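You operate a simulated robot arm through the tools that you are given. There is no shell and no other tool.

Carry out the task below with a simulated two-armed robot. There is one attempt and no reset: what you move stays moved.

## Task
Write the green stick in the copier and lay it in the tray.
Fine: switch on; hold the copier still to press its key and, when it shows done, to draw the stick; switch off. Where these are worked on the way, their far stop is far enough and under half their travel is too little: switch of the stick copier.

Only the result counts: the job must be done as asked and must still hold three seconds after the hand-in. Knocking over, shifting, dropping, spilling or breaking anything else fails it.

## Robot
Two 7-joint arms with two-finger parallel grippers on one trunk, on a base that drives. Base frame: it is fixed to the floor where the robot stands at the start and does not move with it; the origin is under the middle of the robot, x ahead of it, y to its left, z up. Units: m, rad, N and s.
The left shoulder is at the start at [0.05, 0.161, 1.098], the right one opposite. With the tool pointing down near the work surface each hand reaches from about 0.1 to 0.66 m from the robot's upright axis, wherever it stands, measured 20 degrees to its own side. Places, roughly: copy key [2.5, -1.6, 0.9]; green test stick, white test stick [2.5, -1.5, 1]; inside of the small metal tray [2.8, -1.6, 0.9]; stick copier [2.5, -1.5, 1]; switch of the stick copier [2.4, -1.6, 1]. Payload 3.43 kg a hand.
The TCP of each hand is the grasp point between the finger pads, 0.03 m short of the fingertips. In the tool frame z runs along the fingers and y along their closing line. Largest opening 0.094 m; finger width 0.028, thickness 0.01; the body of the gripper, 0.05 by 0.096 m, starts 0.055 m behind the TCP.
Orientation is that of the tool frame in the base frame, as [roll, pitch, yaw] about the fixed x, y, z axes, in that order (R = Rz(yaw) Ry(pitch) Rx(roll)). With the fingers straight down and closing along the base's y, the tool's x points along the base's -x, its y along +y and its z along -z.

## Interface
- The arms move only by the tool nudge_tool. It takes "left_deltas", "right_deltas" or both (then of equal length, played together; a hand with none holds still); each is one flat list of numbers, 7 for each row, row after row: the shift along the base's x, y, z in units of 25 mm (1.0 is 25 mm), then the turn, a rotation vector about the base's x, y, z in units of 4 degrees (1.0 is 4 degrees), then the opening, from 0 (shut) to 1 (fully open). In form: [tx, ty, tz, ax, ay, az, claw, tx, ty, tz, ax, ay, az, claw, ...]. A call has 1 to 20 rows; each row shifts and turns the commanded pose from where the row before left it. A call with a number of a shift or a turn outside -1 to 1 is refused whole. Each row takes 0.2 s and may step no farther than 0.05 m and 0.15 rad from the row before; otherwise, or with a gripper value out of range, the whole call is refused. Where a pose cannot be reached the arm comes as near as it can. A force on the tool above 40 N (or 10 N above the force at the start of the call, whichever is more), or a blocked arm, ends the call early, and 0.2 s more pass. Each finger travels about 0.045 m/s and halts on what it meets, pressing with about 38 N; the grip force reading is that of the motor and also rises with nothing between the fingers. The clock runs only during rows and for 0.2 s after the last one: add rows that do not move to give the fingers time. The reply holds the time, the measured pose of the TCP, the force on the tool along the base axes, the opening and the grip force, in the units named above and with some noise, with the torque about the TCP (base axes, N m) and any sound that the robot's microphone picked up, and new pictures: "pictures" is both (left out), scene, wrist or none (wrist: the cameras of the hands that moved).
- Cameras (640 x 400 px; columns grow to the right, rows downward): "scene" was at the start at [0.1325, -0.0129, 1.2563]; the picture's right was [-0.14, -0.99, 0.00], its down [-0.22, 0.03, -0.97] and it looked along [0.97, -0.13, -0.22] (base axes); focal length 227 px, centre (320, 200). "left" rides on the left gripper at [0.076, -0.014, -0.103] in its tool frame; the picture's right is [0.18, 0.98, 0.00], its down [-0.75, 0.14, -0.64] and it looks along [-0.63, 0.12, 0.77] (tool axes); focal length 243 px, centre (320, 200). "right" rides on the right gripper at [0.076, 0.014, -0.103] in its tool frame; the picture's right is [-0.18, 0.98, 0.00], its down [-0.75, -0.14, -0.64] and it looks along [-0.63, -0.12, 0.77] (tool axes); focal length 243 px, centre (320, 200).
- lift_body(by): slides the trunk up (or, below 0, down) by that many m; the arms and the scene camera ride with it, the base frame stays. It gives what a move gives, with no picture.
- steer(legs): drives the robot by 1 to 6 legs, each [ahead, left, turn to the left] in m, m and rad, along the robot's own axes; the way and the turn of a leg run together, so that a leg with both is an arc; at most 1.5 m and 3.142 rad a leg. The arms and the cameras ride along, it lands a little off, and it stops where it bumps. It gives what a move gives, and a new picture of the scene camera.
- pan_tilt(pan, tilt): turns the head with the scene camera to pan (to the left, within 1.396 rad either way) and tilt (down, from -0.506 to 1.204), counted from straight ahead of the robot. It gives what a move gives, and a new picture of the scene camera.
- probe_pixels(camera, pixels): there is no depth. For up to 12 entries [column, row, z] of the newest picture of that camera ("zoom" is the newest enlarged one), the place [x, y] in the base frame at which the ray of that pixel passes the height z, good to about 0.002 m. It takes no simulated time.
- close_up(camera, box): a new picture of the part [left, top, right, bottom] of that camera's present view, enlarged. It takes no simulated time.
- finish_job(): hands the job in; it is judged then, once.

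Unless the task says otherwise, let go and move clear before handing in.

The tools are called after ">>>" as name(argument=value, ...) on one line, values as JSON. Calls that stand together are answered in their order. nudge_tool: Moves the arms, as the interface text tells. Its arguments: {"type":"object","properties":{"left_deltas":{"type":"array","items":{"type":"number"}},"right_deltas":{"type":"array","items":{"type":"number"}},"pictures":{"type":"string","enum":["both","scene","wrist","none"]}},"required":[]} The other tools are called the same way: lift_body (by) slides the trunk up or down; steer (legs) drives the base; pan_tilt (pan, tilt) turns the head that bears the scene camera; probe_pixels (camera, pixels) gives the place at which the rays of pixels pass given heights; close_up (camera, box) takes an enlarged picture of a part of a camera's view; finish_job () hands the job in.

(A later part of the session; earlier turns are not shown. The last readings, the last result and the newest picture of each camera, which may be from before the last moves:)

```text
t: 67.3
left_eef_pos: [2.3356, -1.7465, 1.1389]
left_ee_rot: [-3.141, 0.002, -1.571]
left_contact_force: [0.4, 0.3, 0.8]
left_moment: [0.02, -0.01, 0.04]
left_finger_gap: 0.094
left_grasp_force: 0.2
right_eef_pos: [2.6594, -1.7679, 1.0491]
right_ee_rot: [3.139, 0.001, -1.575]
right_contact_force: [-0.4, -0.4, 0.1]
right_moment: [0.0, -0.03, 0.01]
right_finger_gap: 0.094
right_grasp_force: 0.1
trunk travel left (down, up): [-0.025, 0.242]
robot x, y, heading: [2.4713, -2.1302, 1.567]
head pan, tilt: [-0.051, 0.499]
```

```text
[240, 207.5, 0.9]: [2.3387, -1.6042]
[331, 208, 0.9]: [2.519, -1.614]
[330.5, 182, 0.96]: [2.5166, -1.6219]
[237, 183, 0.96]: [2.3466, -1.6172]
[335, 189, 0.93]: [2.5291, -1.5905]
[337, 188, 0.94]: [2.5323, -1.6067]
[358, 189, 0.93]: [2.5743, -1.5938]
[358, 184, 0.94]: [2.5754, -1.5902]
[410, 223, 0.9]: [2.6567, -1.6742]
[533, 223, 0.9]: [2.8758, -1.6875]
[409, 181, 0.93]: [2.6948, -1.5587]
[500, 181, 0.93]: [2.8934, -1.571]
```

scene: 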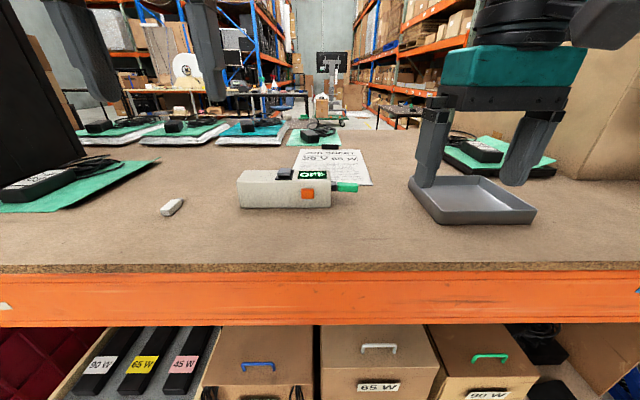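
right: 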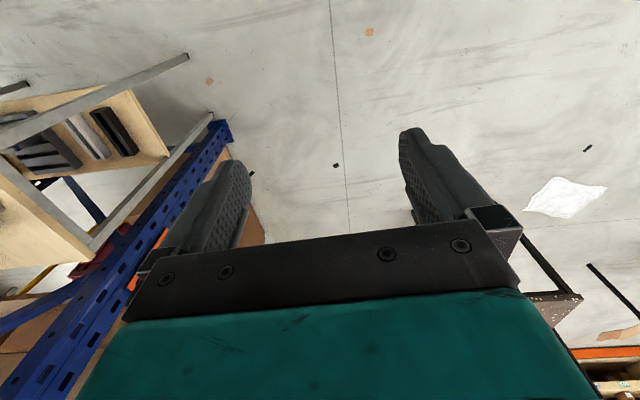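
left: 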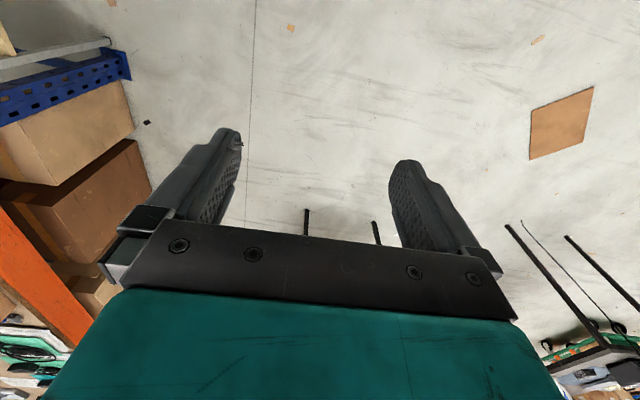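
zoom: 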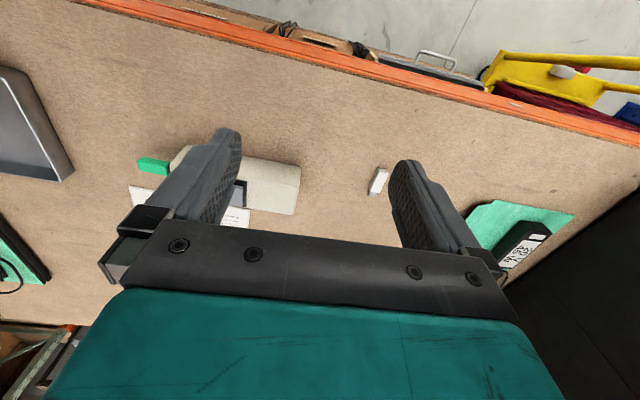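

The rocker plate spans about x 2.415–2.447, y -1.61…-1.555 at z≈0.96, the key is at about (2.473,-1.615,0.932), and the stick handle at x≈2.53–2.577, y≈-1.592. I'll raise the trunk back, move the left hand aside, and bring the right hand, closing, above the paddle's near end.

>>> lift_body(by=0.1)

>>> nudge_tool(left_deltas=[-0.8, -0.4, 0, 0, 0, 0, 1, -0.8, -0.4, 0, 0, 0, 0, 1, -0.8, -0.4, 0, 0, 0, 0, 1, -0.8, -0.4, 0, 0, 0, 0, 1, -0.8, -0.4, 0, 0, 0, 0, 1, 0, 0, 0, 0, 0, 0, 1], right_deltas=[0, 0, 0, 0, 0, 0, 0.5, 0, 0, 0, 0, 0, 0, 0, 0, 0, 0, 0, 0, 0, 0, -0.8, 0, 0, 0, 0, 0, 0, -0.8, 0, 0, 0, 0, 0, 0, -0.8, 0, 0, 0, 0, 0, 0], pictures="both")

```text
t: 68.6
left_eef_pos: [2.3353, -1.7469, 1.2389]
left_ee_rot: [3.141, 0.001, -1.572]
left_contact_force: [-0.1, 0.0, -0.1]
left_moment: [0.0, 0.03, 0.0]
left_finger_gap: 0.0943
left_grasp_force: 0.1
right_eef_pos: [2.6614, -1.7686, 1.1468]
right_ee_rot: [-3.141, 0.002, -1.575]
right_contact_force: [1.5, -0.5, 1.0]
right_moment: [0.0, -0.03, 0.02]
right_finger_gap: 0.0941
right_grasp_force: 0.0
trunk travel left (down, up): [-0.125, 0.142]
robot x, y, heading: [2.4711, -2.1324, 1.571]
head pan, tilt: [-0.051, 0.499]
```

```text
t: 70.0
left_eef_pos: [2.2327, -1.7974, 1.2374]
left_ee_rot: [-3.14, 0.002, -1.574]
left_contact_force: [-1.0, -0.2, 0.1]
left_moment: [0.02, 0.01, -0.01]
left_finger_gap: 0.0939
left_grasp_force: 0.1
right_eef_pos: [2.5996, -1.7699, 1.1468]
right_ee_rot: [3.141, 0.001, -1.575]
right_contact_force: [0.9, -0.1, -0.8]
right_moment: [0.0, 0.01, -0.02]
right_finger_gap: 0.0
right_grasp_force: 25.1
trunk travel left (down, up): [-0.125, 0.142]
robot x, y, heading: [2.4708, -2.1372, 1.567]
head pan, tilt: [-0.051, 0.499]
```

scene: 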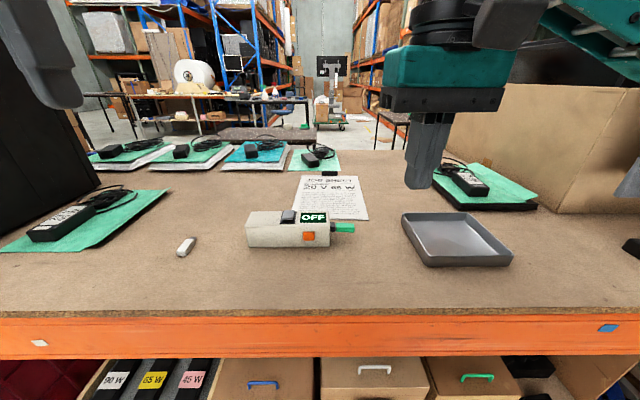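
right: 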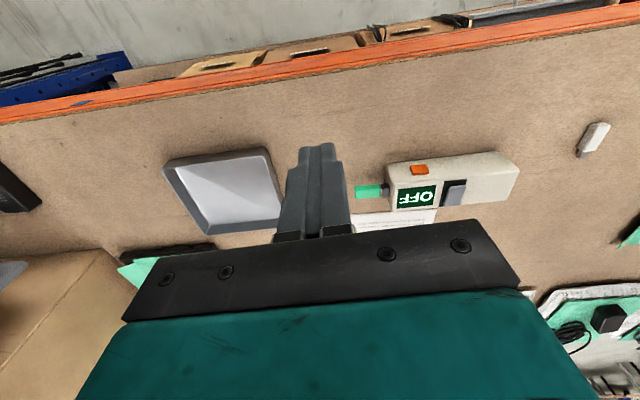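
left: 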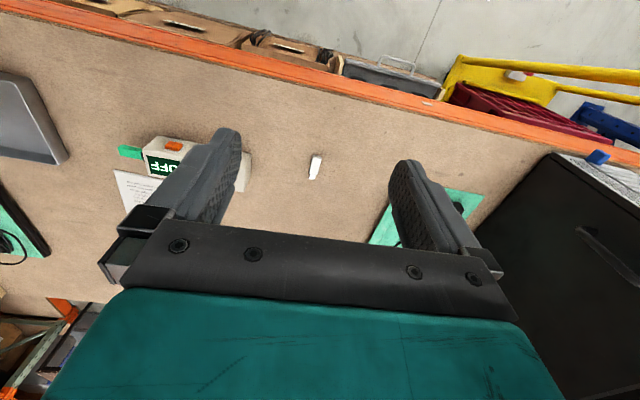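

The right fingers are shut (gap 0) and the wrist view shows the OFF display and switch at (455,193). I'll move the right hand to just above the paddle's near end, at about (2.432,-1.606), z 1.05.

>>> nudge_tool(right_deltas=[-0.838, 0.82, -0.43, 0, 0, 0, 0, -0.838, 0.82, -0.43, 0, 0, 0, 0, -0.838, 0.82, -0.43, 0, 0, 0, 0, -0.838, 0.82, -0.43, 0, 0, 0, 0, -0.838, 0.82, -0.43, 0, 0, 0, 0, -0.838, 0.82, -0.43, 0, 0, 0, 0, -0.838, 0.82, -0.43, 0, 0, 0, 0, -0.838, 0.82, -0.43, 0, 0, 0, 0, 0, 0, 0, 0, 0, 0, 0], pictures="none")

>>> pan_tilt(pan=0.0, tilt=0.7)

>>> close_up(camera="right", box=[160, 60, 480, 260])

>>> close_up(camera="scene", box=[220, 80, 380, 180])

```text
t: 72.0
left_eef_pos: [2.2339, -1.7974, 1.239]
left_ee_rot: [-3.141, 0.002, -1.573]
left_contact_force: [0.0, 0.2, -0.9]
left_moment: [0.01, -0.04, -0.02]
left_finger_gap: 0.0942
left_grasp_force: 0.1
right_eef_pos: [2.4333, -1.6052, 1.0624]
right_ee_rot: [-3.141, 0.001, -1.574]
right_contact_force: [-0.6, 0.3, 0.3]
right_moment: [-0.01, 0.0, -0.04]
right_finger_gap: 0.0
right_grasp_force: 32.6
trunk travel left (down, up): [-0.125, 0.142]
robot x, y, heading: [2.4675, -2.1324, 1.572]
head pan, tilt: [-0.051, 0.499]
```

```text
t: 72.8
left_eef_pos: [2.2338, -1.7981, 1.2386]
left_ee_rot: [-3.141, 0.002, -1.573]
left_contact_force: [-0.5, 0.4, -0.5]
left_moment: [0.0, 0.02, 0.01]
left_finger_gap: 0.0938
left_grasp_force: 0.1
right_eef_pos: [2.4344, -1.6069, 1.0625]
right_ee_rot: [-3.14, 0.001, -1.575]
right_contact_force: [0.2, 0.3, 0.8]
right_moment: [0.01, 0.01, 0.02]
right_finger_gap: 0.0
right_grasp_force: 33.1
trunk travel left (down, up): [-0.125, 0.142]
robot x, y, heading: [2.4711, -2.1333, 1.566]
head pan, tilt: [0.0, 0.7]
```

scene: 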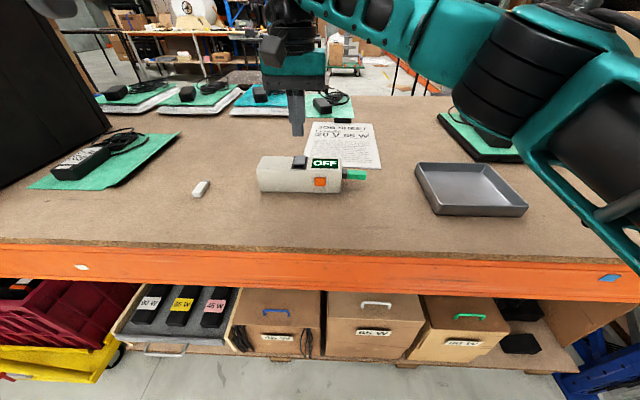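

```text
2.00 times, centred on (320, 160) of right
```

zoom: 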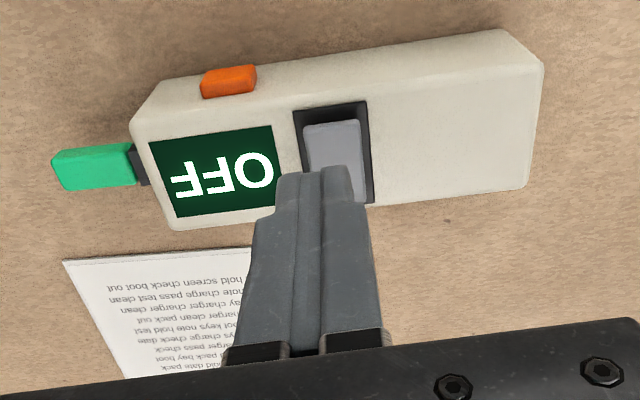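

```text
4.00 times, centred on (300, 130) of scene
```

zoom: 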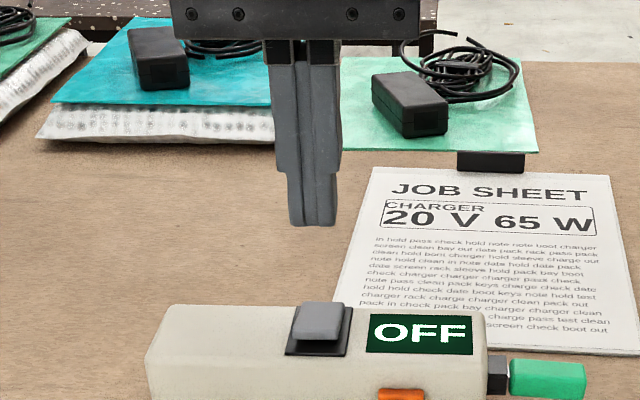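

The closed fingertips hover above the paddle. I'll use this nearer wrist view to refine the plate, paddle, key and stick positions.

>>> probe_pixels(camera="right", pixels=[[307, 116, 0.959], [343.5, 111, 0.959], [347, 161.5, 0.959], [312, 123, 0.972], [340, 120, 0.972], [343.5, 160, 0.965], [274.5, 94, 0.94], [267, 110, 0.957], [232, 125, 0.957], [246, 174.5, 0.957], [422, 92, 0.957], [414, 155, 0.957]])

>>> probe_pixels(camera="right", pixels=[[186, 139, 0.938], [195, 154, 0.938], [226, 132, 0.938], [228, 152, 0.938], [235, 132, 0.938], [227, 114, 0.957], [412.5, 74.5, 0.957]])

```text
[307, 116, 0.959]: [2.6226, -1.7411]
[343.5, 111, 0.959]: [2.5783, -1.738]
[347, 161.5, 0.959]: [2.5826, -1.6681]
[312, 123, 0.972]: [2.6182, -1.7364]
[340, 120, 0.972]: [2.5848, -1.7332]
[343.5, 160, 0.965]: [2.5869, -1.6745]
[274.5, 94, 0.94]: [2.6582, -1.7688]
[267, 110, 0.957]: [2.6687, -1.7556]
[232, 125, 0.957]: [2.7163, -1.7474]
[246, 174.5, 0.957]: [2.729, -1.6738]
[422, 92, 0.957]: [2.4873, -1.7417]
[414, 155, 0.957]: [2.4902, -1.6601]
```

```text
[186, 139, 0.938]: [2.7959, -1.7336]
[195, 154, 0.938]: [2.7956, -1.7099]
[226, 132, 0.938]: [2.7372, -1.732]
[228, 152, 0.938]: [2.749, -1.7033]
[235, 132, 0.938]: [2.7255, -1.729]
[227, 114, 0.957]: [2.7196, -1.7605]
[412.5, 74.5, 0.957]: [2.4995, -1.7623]
```

Those results came from the older right picture (t=70), so I'll retake the right close-up and probe that enlarged picture instead.

>>> close_up(camera="right", box=[160, 60, 480, 260])

>>> probe_pixels(camera="zoom", pixels=[[294, 112, 0.959], [367, 102, 0.959], [374, 203, 0.959], [304, 126, 0.972], [360, 120, 0.972], [365, 200, 0.965], [229, 68, 0.94], [150, 143, 0.957], [175, 230, 0.957], [543, 68, 0.957], [525, 190, 0.957], [315, 178, 1.033]])

>>> probe_pixels(camera="zoom", pixels=[[52, 160, 0.938], [68, 190, 0.938], [132, 145, 0.938], [136, 185, 0.938], [132, 110, 0.957], [505, 30, 0.957], [203, 80, 0.937], [257, 72, 0.937], [203, 97, 0.93], [256, 88, 0.93]])

```text
2.00 times, centred on (320, 160) of right
```

zoom: 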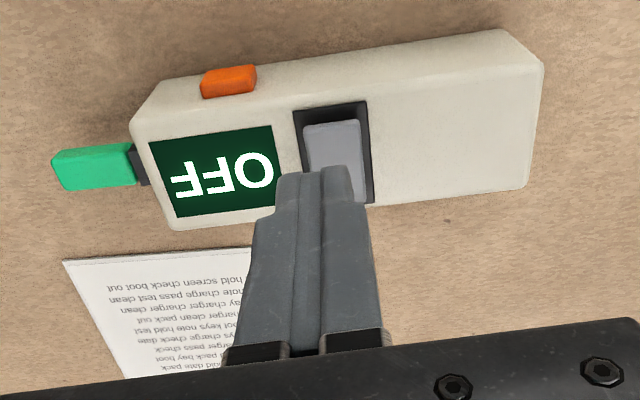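

```text
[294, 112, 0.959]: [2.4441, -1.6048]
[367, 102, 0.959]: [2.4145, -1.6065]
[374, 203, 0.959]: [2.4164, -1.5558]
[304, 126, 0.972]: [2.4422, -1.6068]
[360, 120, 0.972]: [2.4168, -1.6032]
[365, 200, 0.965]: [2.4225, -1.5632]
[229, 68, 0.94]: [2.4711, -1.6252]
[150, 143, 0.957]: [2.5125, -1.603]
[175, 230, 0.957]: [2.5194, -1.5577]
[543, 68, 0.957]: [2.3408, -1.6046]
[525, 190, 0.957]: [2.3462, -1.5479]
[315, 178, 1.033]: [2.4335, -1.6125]
```

```text
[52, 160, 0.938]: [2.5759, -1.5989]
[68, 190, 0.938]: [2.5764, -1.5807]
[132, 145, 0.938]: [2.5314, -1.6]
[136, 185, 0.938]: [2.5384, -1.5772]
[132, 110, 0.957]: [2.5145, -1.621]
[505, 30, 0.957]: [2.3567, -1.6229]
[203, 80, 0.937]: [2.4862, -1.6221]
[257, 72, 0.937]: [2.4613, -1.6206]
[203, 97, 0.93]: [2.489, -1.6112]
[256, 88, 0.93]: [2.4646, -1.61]
```

The refined readings: plate x 2.4145–2.444, y -1.606…-1.556; paddle near edge y≈-1.605, centre x 2.430; handle x 2.532–2.576, y -1.60…-1.58; key x 2.462–2.487. I'll shift 3 mm left and lower the fingertip to just above the paddle's near end.

>>> nudge_tool(right_deltas=[-0.14, 0, -0.8, 0, 0, 0, 0, 0, 0, -0.8, 0, 0, 0, 0, 0, 0, -0.6, 0, 0, 0, 0, 0, 0, 0, 0, 0, 0, 0], pictures="none")

>>> close_up(camera="scene", box=[250, 130, 346, 190])

>>> close_up(camera="right", box=[160, 60, 480, 260])

```text
t: 73.8
left_eef_pos: [2.2338, -1.7976, 1.238]
left_ee_rot: [-3.141, 0.001, -1.572]
left_contact_force: [-0.1, 0.5, -0.7]
left_moment: [0.02, -0.01, -0.04]
left_finger_gap: 0.0938
left_grasp_force: 0.1
right_eef_pos: [2.4299, -1.6045, 1.0064]
right_ee_rot: [3.142, 0.001, -1.574]
right_contact_force: [0.7, -0.6, -0.5]
right_moment: [0.02, 0.01, 0.02]
right_finger_gap: 0.0
right_grasp_force: 33.0
trunk travel left (down, up): [-0.125, 0.142]
robot x, y, heading: [2.4728, -2.1299, 1.565]
head pan, tilt: [0.0, 0.7]
```

```text
6.67 times, centred on (298, 160) of scene
```

zoom: 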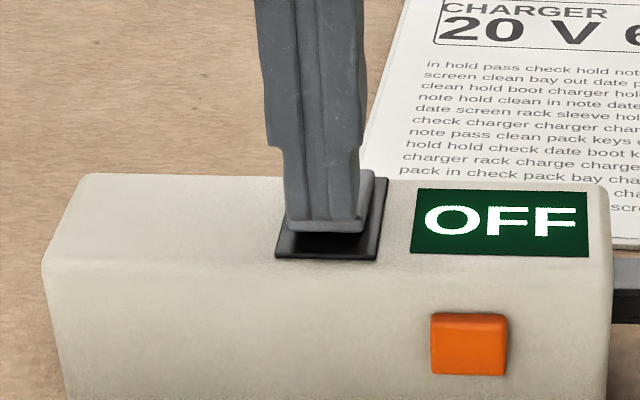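

```text
2.00 times, centred on (320, 160) of right
```

zoom: 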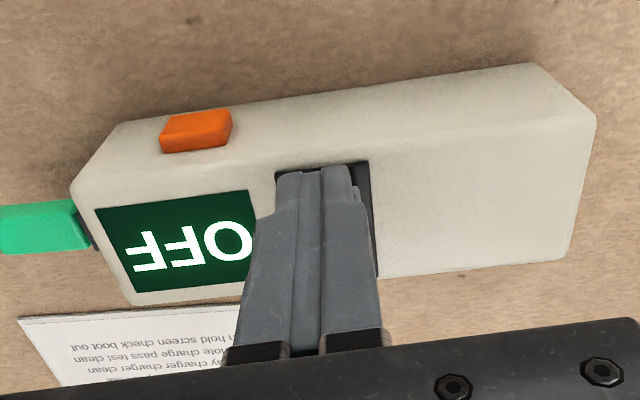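

The fingertip sits right over the near edge of the paddle with no contact yet (force ≈0). I'll press down in small steps and watch the force.

>>> nudge_tool(right_deltas=[0, -0.04, -0.13, 0, 0, 0, 0, 0, 0, -0.13, 0, 0, 0, 0, 0, 0, -0.13, 0, 0, 0, 0, 0, 0, -0.13, 0, 0, 0, 0, 0, 0, 0, 0, 0, 0, 0], pictures="none")

>>> close_up(camera="scene", box=[250, 130, 346, 190])

```text
t: 75.0
left_eef_pos: [2.2349, -1.7994, 1.2394]
left_ee_rot: [3.141, 0.003, -1.574]
left_contact_force: [1.2, -0.2, -0.4]
left_moment: [0.02, 0.03, -0.03]
left_finger_gap: 0.094
left_grasp_force: 0.1
right_eef_pos: [2.4299, -1.6069, 0.9971]
right_ee_rot: [3.135, 0.01, -1.575]
right_contact_force: [-0.4, 6.9, 30.6]
right_moment: [0.62, -0.05, 0.09]
right_finger_gap: 0.0001
right_grasp_force: 32.9
trunk travel left (down, up): [-0.125, 0.142]
robot x, y, heading: [2.4742, -2.1357, 1.567]
head pan, tilt: [0.0, 0.7]
```

```text
6.67 times, centred on (298, 160) of scene
```

zoom: 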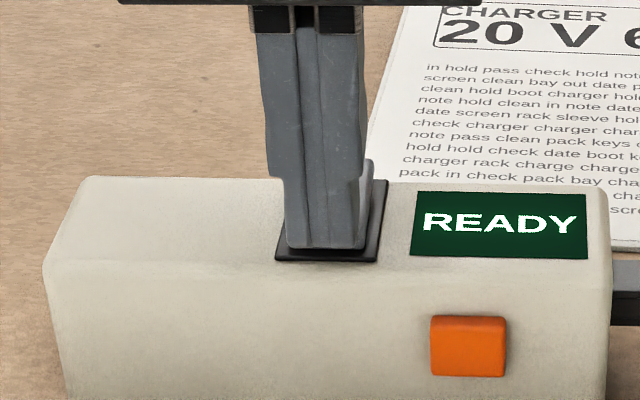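

The display now reads READY and the near end is down (30 N on the tool), with the copier unmoved. I'll lift the finger straight up and check the switch stays on.

>>> nudge_tool(right_deltas=[0, 0, 0.3, 0, 0, 0, 0, 0, 0, 0.8, 0, 0, 0, 0, 0, 0, 1, 0, 0, 0, 0, 0, 0, 1, 0, 0, 0, 0, 0, 0, 0, 0, 0, 0, 0], pictures="none")

>>> close_up(camera="right", box=[160, 60, 480, 260])

>>> close_up(camera="scene", box=[250, 130, 410, 230])

```text
t: 76.2
left_eef_pos: [2.2346, -1.7976, 1.238]
left_ee_rot: [3.14, 0.002, -1.572]
left_contact_force: [0.1, 0.6, 0.9]
left_moment: [0.03, -0.04, 0.03]
left_finger_gap: 0.0944
left_grasp_force: 0.1
right_eef_pos: [2.4304, -1.6066, 1.0709]
right_ee_rot: [3.139, 0.0, -1.574]
right_contact_force: [-1.0, 0.6, -0.9]
right_moment: [0.02, -0.02, 0.02]
right_finger_gap: 0.0
right_grasp_force: 33.4
trunk travel left (down, up): [-0.125, 0.142]
robot x, y, heading: [2.4731, -2.1315, 1.568]
head pan, tilt: [0.0, 0.7]
```

```text
2.00 times, centred on (320, 160) of right
```

zoom: 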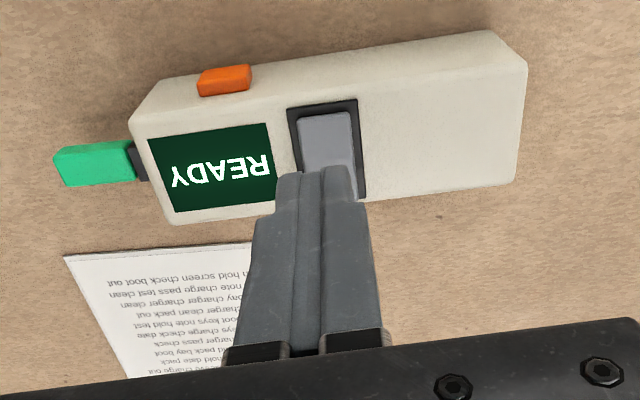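

```text
4.00 times, centred on (330, 180) of scene
```

zoom: 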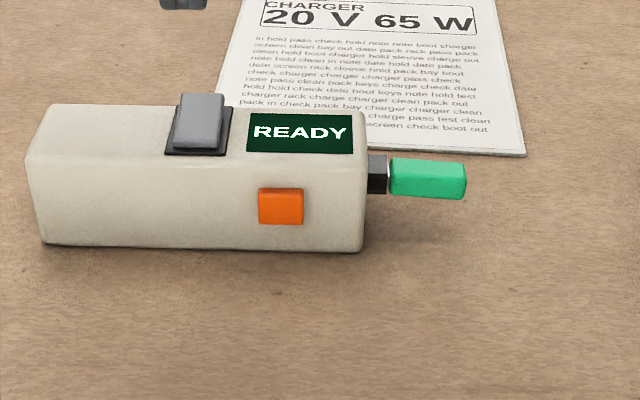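

READY stays lit and the paddle stays flipped; copier and stick are unmoved. Next I'll move the right hand clear to the right while turning the left hand so it closes along y and bringing it above the copier's left end.

>>> nudge_tool(left_deltas=[0.27, 0.44, 0, 0, 0, -1, 1, 0.27, 0.44, 0, 0, 0, -1, 1, 0.27, 0.44, 0, 0, 0, -1, 1, 0.27, 0.44, 0, 0, 0, -1, 1, 0.27, 0.44, 0, 0, 0, -1, 1, 0.27, 0.44, 0, 0, 0, -1, 1, 0.27, 0.44, 0, 0, 0, -1, 1, 0.27, 0.44, 0, 0, 0, -1, 1, 0.27, 0.44, 0, 0, 0, -1, 1, 0.27, 0.44, 0, 0, 0, -1, 1, 0.27, 0.44, 0, 0, 0, -1, 1, 0.27, 0.44, 0, 0, 0, -1, 1, 0.27, 0.44, 0, 0, 0, -1, 1, 0.27, 0.44, 0, 0, 0, -1, 1, 0.27, 0.44, 0, 0, 0, -1, 1, 0.27, 0.44, 0, 0, 0, -1, 1, 0.27, 0.44, 0, 0, 0, -1, 1, 0.27, 0.44, 0, 0, 0, -1, 1, 0.27, 0.44, 0, 0, 0, -1, 1, 0.27, 0.44, 0, 0, 0, -1, 1], right_deltas=[0.7, -0.5, 0.2, 0, 0, 0, 0, 0.7, -0.5, 0.2, 0, 0, 0, 0, 0.7, -0.5, 0.2, 0, 0, 0, 0, 0.7, -0.5, 0.2, 0, 0, 0, 0, 0.7, -0.5, 0, 0, 0, 0, 0, 0.7, -0.5, 0, 0, 0, 0, 0, 0.7, -0.5, 0, 0, 0, 0, 0, 0.7, 0, 0, 0, 0, 0, 0, 0, 0, 0, 0, 0, 0, 0, 0, 0, 0, 0, 0, 0, 0, 0, 0, 0, 0, 0, 0, 0, 0, 0, 0, 0, 0, 0, 0, 0, 0, 0, 0, 0, 0, 0, 0, 0, 0, 0, 0, 0, 0, 0, 0, 0, 0, 0, 0, 0, 0, 0, 0, 0, 0, 0, 0, 0, 0, 0, 0, 0, 0, 0, 0, 0, 0, 0, 0, 0, 0, 0, 0, 0, 0, 0, 0, 0, 0, 0, 0, 0, 0, 0, 0], pictures="both")

```text
t: 80.4
left_eef_pos: [2.4456, -1.7697, 1.1346]
left_ee_rot: [3.141, 0.004, -2.97]
left_contact_force: [0.5, -0.1, -0.4]
left_moment: [0.01, 0.02, 0.0]
left_finger_gap: 0.094
left_grasp_force: 0.1
left hand out of reach, approached as far as the arm can: row 10, 11, 12, 13, 14, 15, 16, 17, 18, 19, 20
right_eef_pos: [2.5702, -1.6933, 1.0896]
right_ee_rot: [3.141, 0.002, -1.575]
right_contact_force: [0.2, 0.2, 0.1]
right_moment: [0.03, 0.0, 0.02]
right_finger_gap: 0.0
right_grasp_force: 33.2
trunk travel left (down, up): [-0.125, 0.142]
robot x, y, heading: [2.4718, -2.1358, 1.561]
head pan, tilt: [0.0, 0.7]
```

scene: 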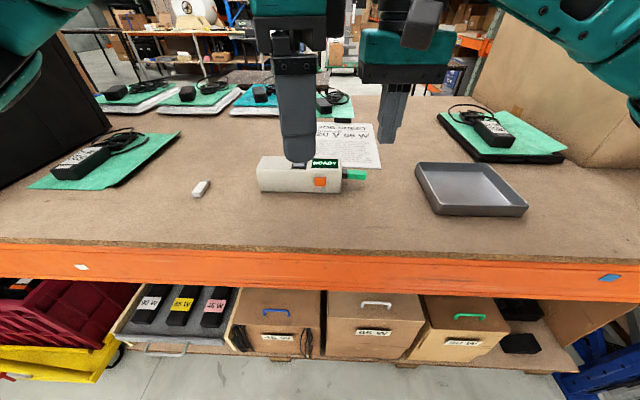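
right: 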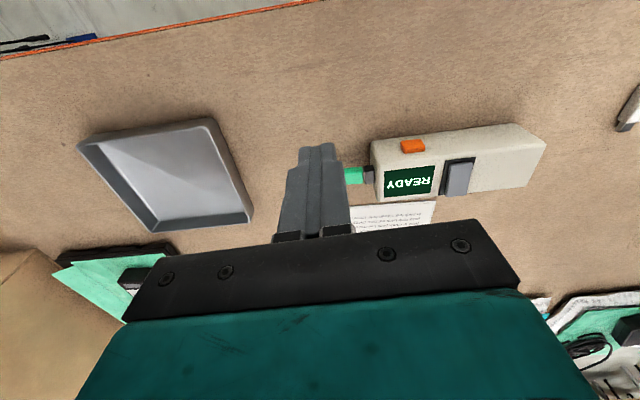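
left: 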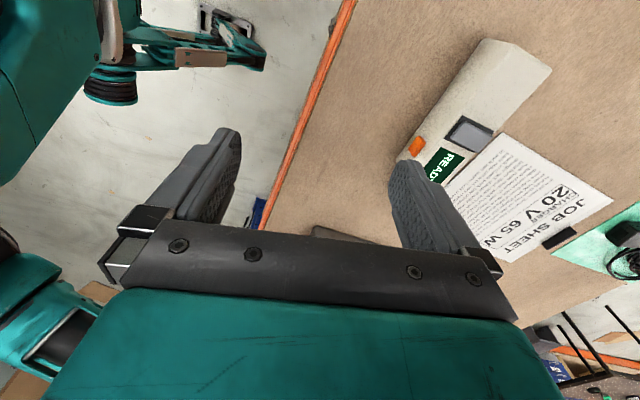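

The left arm could not reach that pose (it stopped at (2.446,-1.770,1.135)). I'll send a null row to see whether the commanded pose restarts from the measured one.

>>> nudge_tool(left_deltas=[0, 0, 0, 0, 0, 0, 1], pictures="none")

```text
t: 80.8
left_eef_pos: [2.4446, -1.7704, 1.1346]
left_ee_rot: [-3.141, 0.003, -2.967]
left_contact_force: [1.0, 0.0, -0.1]
left_moment: [-0.01, -0.01, 0.02]
left_finger_gap: 0.0942
left_grasp_force: 0.0
right_eef_pos: [2.5711, -1.6939, 1.0903]
right_ee_rot: [-3.141, 0.003, -1.574]
right_contact_force: [-0.2, 1.0, -0.4]
right_moment: [0.02, -0.01, 0.02]
right_finger_gap: 0.0
right_grasp_force: 32.8
trunk travel left (down, up): [-0.125, 0.142]
robot x, y, heading: [2.4729, -2.1336, 1.565]
head pan, tilt: [0.0, 0.7]
```

No reach warning, so commands continue from the reached pose. I'll try approaching the copier's left end at a lower height with this orientation.

>>> nudge_tool(left_deltas=[-0.375, 0.5, -0.375, 0, 0, 0, 1, -0.375, 0.5, -0.375, 0, 0, 0, 1, -0.375, 0.5, -0.375, 0, 0, 0, 1, -0.375, 0.5, -0.375, 0, 0, 0, 1, -0.375, 0.5, -0.3, 0, 0, 0, 1, -0.375, 0.5, -0.3, 0, 0, 0, 1], pictures="none")

```text
t: 82.2
left_eef_pos: [2.4104, -1.7645, 1.0686]
left_ee_rot: [-3.141, 0.002, -2.968]
left_contact_force: [0.9, -0.6, -0.1]
left_moment: [0.03, 0.01, 0.0]
left_finger_gap: 0.094
left_grasp_force: 0.1
left hand out of reach, approached as far as the arm can: row 1, 2, 3, 4, 5, 6
right_eef_pos: [2.5706, -1.6927, 1.0914]
right_ee_rot: [3.141, 0.002, -1.575]
right_contact_force: [-0.4, 0.0, 0.4]
right_moment: [0.03, -0.01, 0.02]
right_finger_gap: 0.0
right_grasp_force: 32.7
trunk travel left (down, up): [-0.125, 0.142]
robot x, y, heading: [2.474, -2.1339, 1.564]
head pan, tilt: [0.0, 0.7]
```

That orientation is beyond the left arm's reach (wrist limit), so I'll swing the left hand the other way (toward yaw 0), first backing off and turning at a safe place.

>>> nudge_tool(left_deltas=[-0.26, -0.07, 0.17, 0, 0, 1, 1, -0.26, -0.07, 0.17, 0, 0, 1, 1, -0.26, -0.07, 0.17, 0, 0, 1, 1, -0.26, -0.07, 0.17, 0, 0, 1, 1, -0.26, -0.07, 0.17, 0, 0, 1, 1, -0.26, -0.07, 0.17, 0, 0, 1, 1, -0.26, -0.07, 0.17, 0, 0, 1, 1, -0.26, -0.07, 0.17, 0, 0, 1, 1, -0.26, -0.07, 0.17, 0, 0, 1, 1, -0.26, -0.07, 0.17, 0, 0, 1, 1, -0.26, -0.07, 0.17, 0, 0, 1, 1, -0.26, -0.07, 0.17, 0, 0, 1, 1, -0.26, -0.07, 0.17, 0, 0, 1, 1, -0.26, -0.07, 0.17, 0, 0, 1, 1, -0.26, -0.07, 0.17, 0, 0, 1, 1, -0.26, -0.07, 0.17, 0, 0, 1, 1, -0.26, -0.07, 0.17, 0, 0, 1, 1, -0.26, -0.07, 0.17, 0, 0, 1, 1, -0.26, -0.07, 0.17, 0, 0, 1, 1, -0.26, -0.07, 0.17, 0, 0, 1, 1], pictures="none")

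>>> nudge_tool(left_deltas=[0, 0, 0, 0, 0, 1, 1, 0, 0, 0, 0, 0, 1, 1, 0, 0, 0, 0, 0, 1, 1, 0, 0, 0, 0, 0, 1, 1, 0, 0, 0, 0, 0, 1, 1, 0, 0, 0, 0, 0, 1, 1, 0, 0, 0, 0, 0, 1, 1, 0, 0, 0, 0, 0, 1, 1, 0, 0, 0, 0, 0, 1, 1, 0, 0, 0, 0, 0, 1, 1, 0, 0, 0, 0, 0, 1, 1, 0, 0, 0, 0, 0, 1, 1, 0, 0, 0, 0, 0, 1, 1, 0, 0, 0, 0, 0, 1, 1, 0, 0, 0, 0, 0, 1, 1, 0, 0, 0, 0, 0, 1, 1, 0, 0, 0, 0, 0, 1, 1, 0, 0, 0, 0, 0, 1, 1, 0, 0, 0, 0, 0, 1, 1, 0, 0, 0, 0, 0, 1, 1], pictures="both")

```text
t: 86.4
left_eef_pos: [2.28, -1.8009, 1.1529]
left_ee_rot: [3.141, 0.002, -1.572]
left_contact_force: [0.9, 0.0, -0.5]
left_moment: [-0.01, 0.03, -0.02]
left_finger_gap: 0.094
left_grasp_force: 0.1
right_eef_pos: [2.5696, -1.6927, 1.091]
right_ee_rot: [-3.141, 0.002, -1.574]
right_contact_force: [0.4, 0.0, -0.2]
right_moment: [0.0, -0.02, 0.0]
right_finger_gap: 0.0
right_grasp_force: 32.8
trunk travel left (down, up): [-0.125, 0.142]
robot x, y, heading: [2.4715, -2.1302, 1.566]
head pan, tilt: [0.0, 0.7]
```

```text
t: 90.6
left_eef_pos: [2.2801, -1.8012, 1.1539]
left_ee_rot: [3.142, 0.001, -0.176]
left_contact_force: [-0.8, 0.5, -0.5]
left_moment: [0.02, 0.01, -0.02]
left_finger_gap: 0.0942
left_grasp_force: 0.2
right_eef_pos: [2.5704, -1.6932, 1.0905]
right_ee_rot: [-3.141, 0.003, -1.574]
right_contact_force: [-0.1, -0.5, 0.0]
right_moment: [-0.01, 0.01, -0.02]
right_finger_gap: 0.0001
right_grasp_force: 33.1
trunk travel left (down, up): [-0.125, 0.142]
robot x, y, heading: [2.4692, -2.1308, 1.57]
head pan, tilt: [0.0, 0.7]
```

scene: 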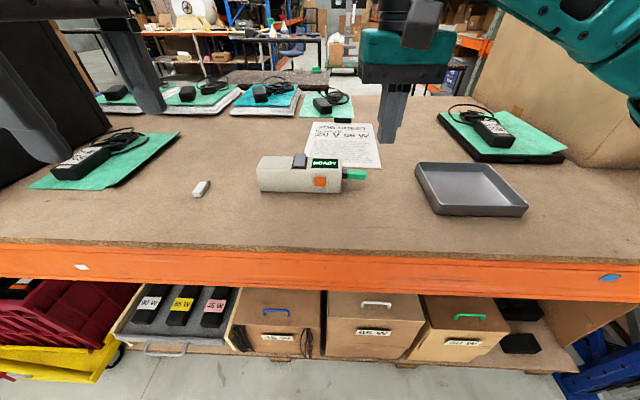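
left: 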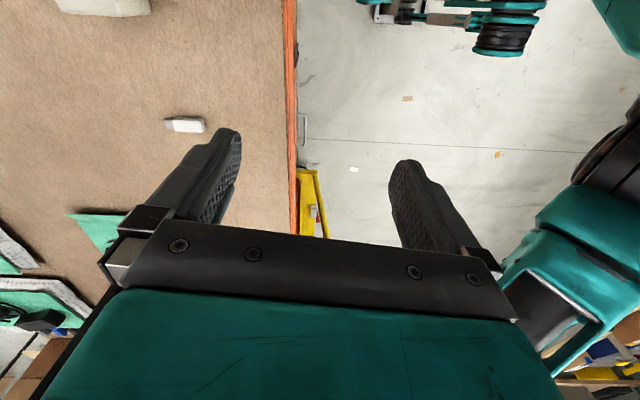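

The left hand now has yaw -0.176 and can turn this way. I'll bring it above the copier's left end (x≈2.368, y≈-1.578), aligning with the copier's slight yaw.

>>> nudge_tool(left_deltas=[0.352, 0.892, -0.376, 0, 0, 0.173, 1, 0.352, 0.892, -0.376, 0, 0, 0.173, 1, 0.352, 0.892, -0.376, 0, 0, 0.173, 1, 0.352, 0.892, -0.376, 0, 0, 0.173, 1, 0.352, 0.892, -0.376, 0, 0, 0.173, 1, 0.352, 0.892, -0.376, 0, 0, 0.173, 1, 0.352, 0.892, -0.376, 0, 0, 0.173, 1, 0.352, 0.892, -0.376, 0, 0, 0.173, 1, 0.352, 0.892, -0.376, 0, 0, 0.173, 1, 0.352, 0.892, -0.376, 0, 0, 0.173, 1, 0, 0, 0, 0, 0, 0, 1], pictures="both")

```text
t: 93.0
left_eef_pos: [2.3686, -1.5767, 1.0588]
left_ee_rot: [-3.141, 0.003, -0.057]
left_contact_force: [0.8, 0.0, 1.0]
left_moment: [0.0, -0.01, -0.03]
left_finger_gap: 0.0942
left_grasp_force: 0.1
right_eef_pos: [2.5705, -1.6934, 1.0903]
right_ee_rot: [3.138, 0.003, -1.575]
right_contact_force: [-0.4, -0.3, 0.0]
right_moment: [0.01, -0.03, -0.02]
right_finger_gap: 0.0002
right_grasp_force: 33.4
trunk travel left (down, up): [-0.125, 0.142]
robot x, y, heading: [2.4715, -2.1303, 1.566]
head pan, tilt: [0.0, 0.7]
```

scene: 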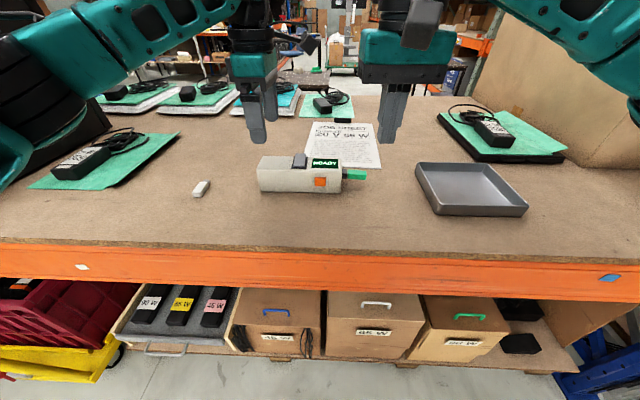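
left: 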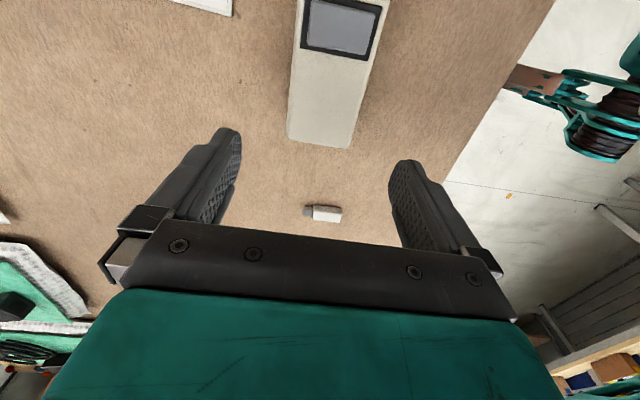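

The left hand is above the copier's left end with the body between the open fingers. I'll enlarge the left view and probe the body's edges to centre the grip.

>>> close_up(camera="left", box=[220, 0, 480, 162])

```text
2.46 times, centred on (350, 81) of left
```

zoom: 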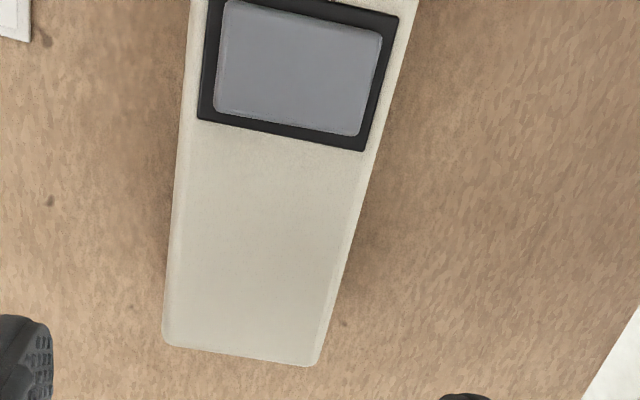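

>>> probe_pixels(camera="zoom", pixels=[[163, 338, 0.955], [318, 357, 0.955], [189, 50, 0.955], [410, 30, 0.955], [176, 200, 0.955], [363, 200, 0.955], [197, 118, 0.959], [363, 151, 0.959], [170, 345, 0.957], [310, 365, 0.957]])

```text
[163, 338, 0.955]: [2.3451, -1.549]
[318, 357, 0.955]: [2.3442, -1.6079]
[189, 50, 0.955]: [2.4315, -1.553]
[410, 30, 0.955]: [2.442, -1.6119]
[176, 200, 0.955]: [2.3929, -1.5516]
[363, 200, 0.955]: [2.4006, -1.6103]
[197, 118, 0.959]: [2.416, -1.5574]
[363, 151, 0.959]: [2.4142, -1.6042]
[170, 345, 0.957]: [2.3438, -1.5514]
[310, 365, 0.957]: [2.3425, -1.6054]
```

The body's centre line at x=2.368 is y≈-1.5795 (depth 0.059, yaw≈-0.044). I'll shift 3 mm, trim yaw, and descend so the fingertips are about 8 mm above the shelf.

>>> nudge_tool(left_deltas=[0, -0.11, -0.9, 0, 0, 0.19, 1, 0, 0, -0.9, 0, 0, 0, 1, 0, 0, -0.9, 0, 0, 0, 1, 0, 0, -0.9, 0, 0, 0, 1, 0, 0, -0.9, 0, 0, 0, 1, 0, 0, -0.3, 0, 0, 0, 1, 0, 0, 0, 0, 0, 0, 1], pictures="both")

```text
t: 94.6
left_eef_pos: [2.3668, -1.5807, 0.9375]
left_ee_rot: [-3.142, 0.002, -0.042]
left_contact_force: [0.6, 1.1, -0.3]
left_moment: [0.01, 0.0, -0.01]
left_finger_gap: 0.0941
left_grasp_force: 0.0
right_eef_pos: [2.5697, -1.6931, 1.0909]
right_ee_rot: [-3.142, 0.001, -1.574]
right_contact_force: [-0.6, -0.1, -0.4]
right_moment: [-0.02, -0.01, 0.03]
right_finger_gap: 0.0
right_grasp_force: 33.8
trunk travel left (down, up): [-0.125, 0.142]
robot x, y, heading: [2.4707, -2.1319, 1.567]
head pan, tilt: [0.0, 0.7]
```

scene: 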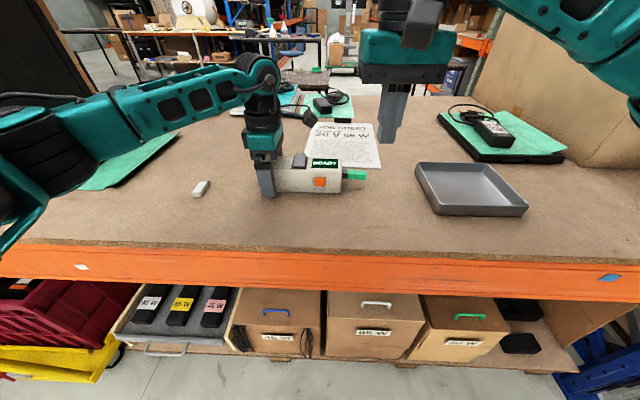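
left: 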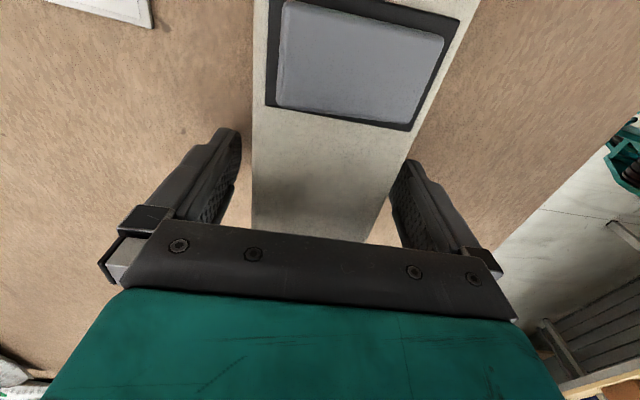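

The fingers straddle the body with no contact. I'll close the left gripper gently on the copier to hold it.

>>> nudge_tool(left_deltas=[0, 0.04, 0, 0, 0, 0, 0.7, 0, 0, 0, 0, 0, 0, 0.66, 0, 0, 0, 0, 0, 0, 0.62, 0, 0, 0, 0, 0, 0, 0.55, 0, 0, 0, 0, 0, 0, 0.4, 0, 0, 0, 0, 0, 0, 0.2, 0, 0, 0, 0, 0, 0, 0, 0, 0, 0, 0, 0, 0, 0], pictures="both")

```text
t: 96.4
left_eef_pos: [2.3666, -1.5801, 0.938]
left_ee_rot: [3.14, -0.001, -0.043]
left_contact_force: [-0.2, -0.2, 0.5]
left_moment: [0.03, 0.03, 0.14]
left_finger_gap: 0.064
left_grasp_force: 37.9
right_eef_pos: [2.5705, -1.6936, 1.091]
right_ee_rot: [-3.141, 0.001, -1.573]
right_contact_force: [-0.7, -0.1, 0.2]
right_moment: [-0.01, 0.07, -0.01]
right_finger_gap: 0.0
right_grasp_force: 33.5
trunk travel left (down, up): [-0.125, 0.142]
robot x, y, heading: [2.4717, -2.1329, 1.564]
head pan, tilt: [0.0, 0.7]
```

scene: 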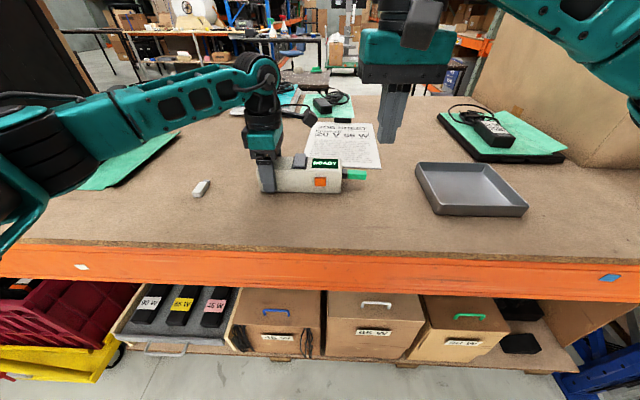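
left: 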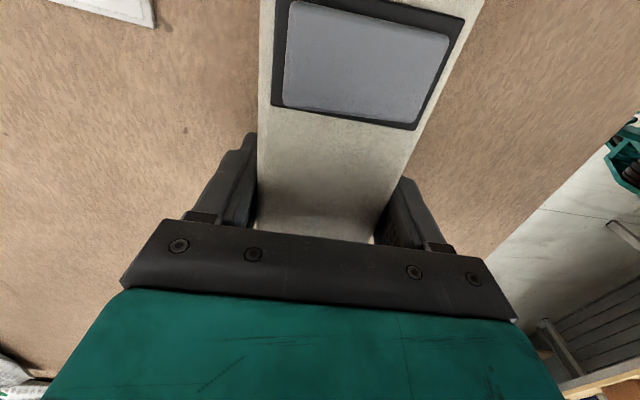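

The left gripper holds the copier (gap 0.064, grip 38 N). Now I'll bring the right hand, tilted 20° with fingertips forward, to just in front of the orange key at x≈2.477, z≈0.934.

>>> nudge_tool(right_deltas=[-0.534, 0.0, -0.766, 0.714, 0, 0, 0, -0.534, 0.0, -0.766, 0.714, 0, 0, 0, -0.534, 0.0, -0.766, 0.714, 0, 0, 0, -0.534, 0.0, -0.766, 0.714, 0, 0, 0, -0.534, 0.15, -0.766, 0.714, 0, 0, 0, -0.534, 0.15, -0.766, 0.714, 0, 0, 0, -0.534, 0.15, -0.766, 0.714, 0, 0, 0, 0, 0, 0, 0, 0, 0, 0], left_deltas=[0, 0, 0, 0, 0, 0, 0, 0, 0, 0, 0, 0, 0, 0, 0, 0, 0, 0, 0, 0, 0, 0, 0, 0, 0, 0, 0, 0, 0, 0, 0, 0, 0, 0, 0, 0, 0, 0, 0, 0, 0, 0, 0, 0, 0, 0, 0, 0, 0, 0, 0, 0, 0, 0, 0, 0], pictures="both")

```text
t: 98.2
left_eef_pos: [2.3682, -1.5809, 0.938]
left_ee_rot: [3.141, 0.001, -0.044]
left_contact_force: [-0.9, -0.1, 0.6]
left_moment: [-0.03, -0.03, -0.02]
left_finger_gap: 0.0641
left_grasp_force: 38.4
right_eef_pos: [2.4768, -1.6839, 0.957]
right_ee_rot: [3.139, 0.351, -1.574]
right_contact_force: [0.1, 0.9, -0.1]
right_moment: [-0.01, 0.0, 0.01]
right_finger_gap: 0.0
right_grasp_force: 33.8
trunk travel left (down, up): [-0.125, 0.142]
robot x, y, heading: [2.469, -2.1327, 1.559]
head pan, tilt: [0.0, 0.7]
```

scene: 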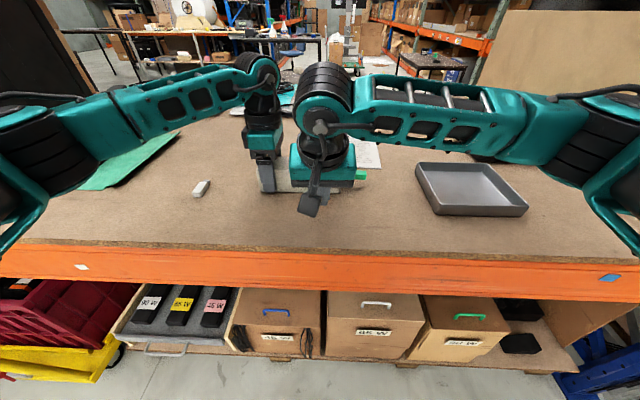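
right: 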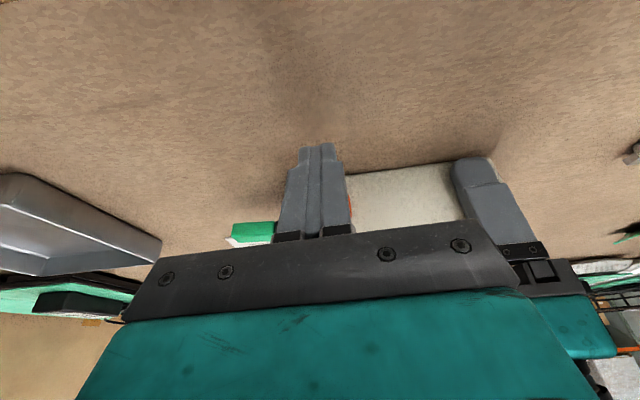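
left: 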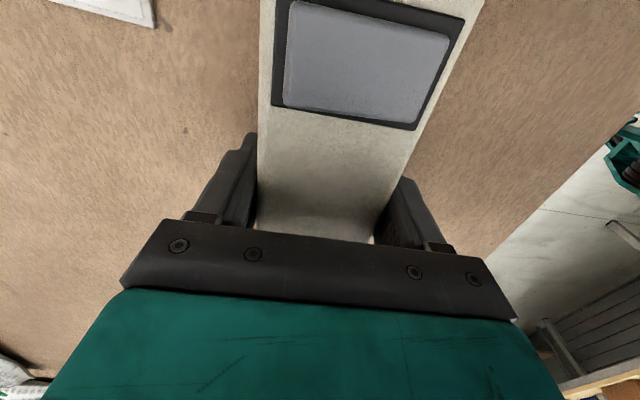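

The closed fingers are in front of the key (a sliver of orange at right-camera (349,190)). I'll zoom to check lateral alignment.

>>> close_up(camera="right", box=[220, 110, 540, 310])

>>> close_up(camera="scene", box=[240, 130, 400, 230])

```text
2.00 times, centred on (380, 210) of right
```

zoom: 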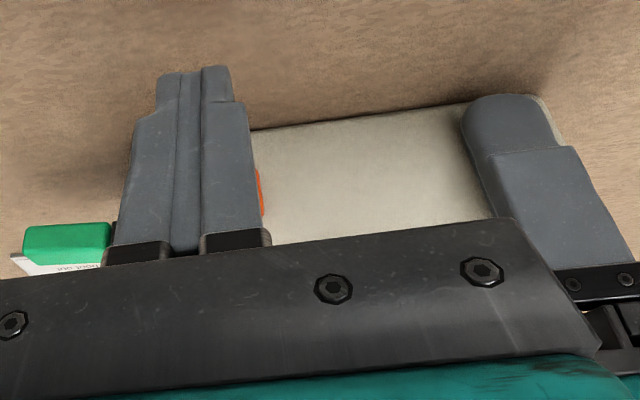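

```text
4.00 times, centred on (320, 180) of scene
```

zoom: 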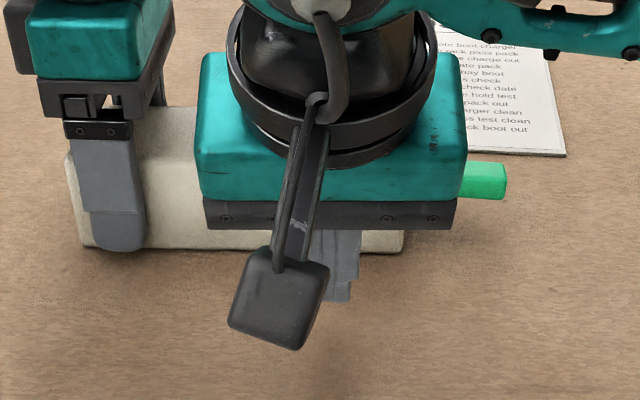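

Alignment with the key looks right. I'll advance toward the key and then push in 2 mm steps while the left hand keeps holding.

>>> nudge_tool(right_deltas=[0, 0.65, 0, 0, 0, 0, 0, 0, 0.6, 0, 0, 0, 0, 0, 0, 0.08, 0, 0, 0, 0, 0, 0, 0.08, 0, 0, 0, 0, 0, 0, 0.08, 0, 0, 0, 0, 0, 0, 0.08, 0, 0, 0, 0, 0, 0, 0, 0, 0, 0, 0, 0], left_deltas=[0, 0, 0, 0, 0, 0, 0, 0, 0, 0, 0, 0, 0, 0, 0, 0, 0, 0, 0, 0, 0, 0, 0, 0, 0, 0, 0, 0, 0, 0, 0, 0, 0, 0, 0, 0, 0, 0, 0, 0, 0, 0, 0, 0, 0, 0, 0, 0, 0], pictures="wrist")

```text
t: 99.8
left_eef_pos: [2.3682, -1.5812, 0.9391]
left_ee_rot: [3.14, 0.002, -0.042]
left_contact_force: [0.6, 0.8, 1.0]
left_moment: [-0.02, 0.05, 0.21]
left_finger_gap: 0.0643
left_grasp_force: 37.8
right_eef_pos: [2.4765, -1.6438, 0.9576]
right_ee_rot: [3.14, 0.351, -1.574]
right_contact_force: [-1.4, -1.6, 0.1]
right_moment: [-0.02, -0.02, 0.02]
right_finger_gap: 0.0
right_grasp_force: 33.1
trunk travel left (down, up): [-0.125, 0.142]
robot x, y, heading: [2.4707, -2.1359, 1.567]
head pan, tilt: [0.0, 0.7]
```

right: 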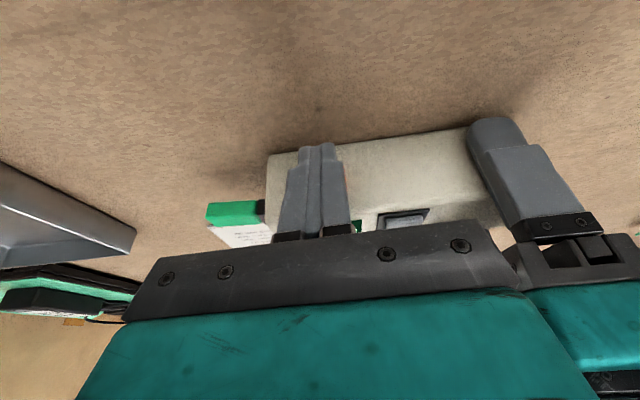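
left: 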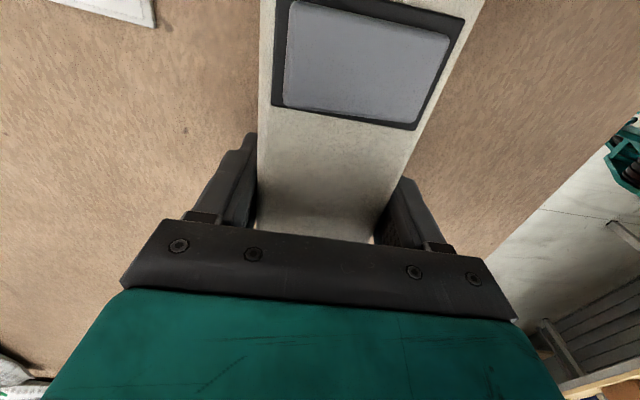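

A small force (-1.6 N in y, 0.2 N m on the left hand) suggests contact has just begun. I'll push further in small steps.

>>> nudge_tool(right_deltas=[0, 0.08, 0, 0, 0, 0, 0, 0, 0.08, 0, 0, 0, 0, 0, 0, 0.08, 0, 0, 0, 0, 0, 0, 0, 0, 0, 0, 0, 0], left_deltas=[0, 0, 0, 0, 0, 0, 0, 0, 0, 0, 0, 0, 0, 0, 0, 0, 0, 0, 0, 0, 0, 0, 0, 0, 0, 0, 0, 0], pictures="wrist")

```text
t: 100.8
left_eef_pos: [2.3678, -1.58, 0.939]
left_ee_rot: [-3.141, 0.002, -0.04]
left_contact_force: [0.1, 10.6, -0.1]
left_moment: [-0.04, -0.17, 1.17]
left_finger_gap: 0.0641
left_grasp_force: 38.3
right_eef_pos: [2.4772, -1.6378, 0.9575]
right_ee_rot: [3.139, 0.349, -1.573]
right_contact_force: [-0.3, -10.7, -2.7]
right_moment: [-0.33, -0.01, 0.01]
right_finger_gap: 0.0
right_grasp_force: 33.1
trunk travel left (down, up): [-0.125, 0.142]
robot x, y, heading: [2.4732, -2.1317, 1.563]
head pan, tilt: [0.0, 0.7]
heard: click
```

right: 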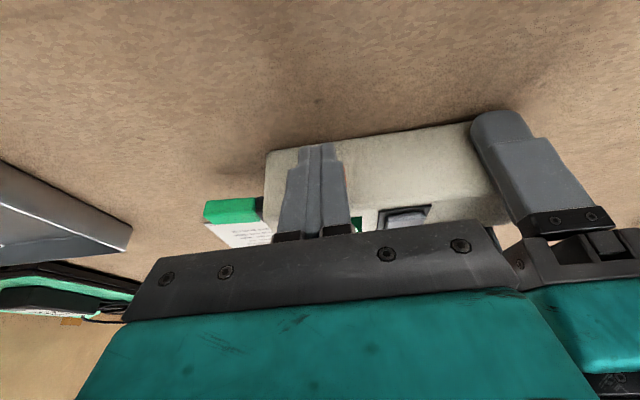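
left: 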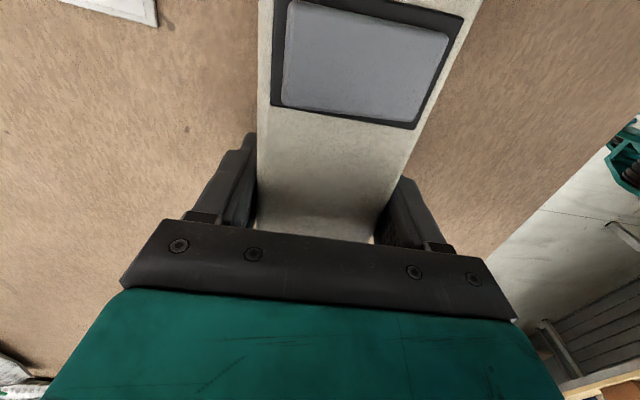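

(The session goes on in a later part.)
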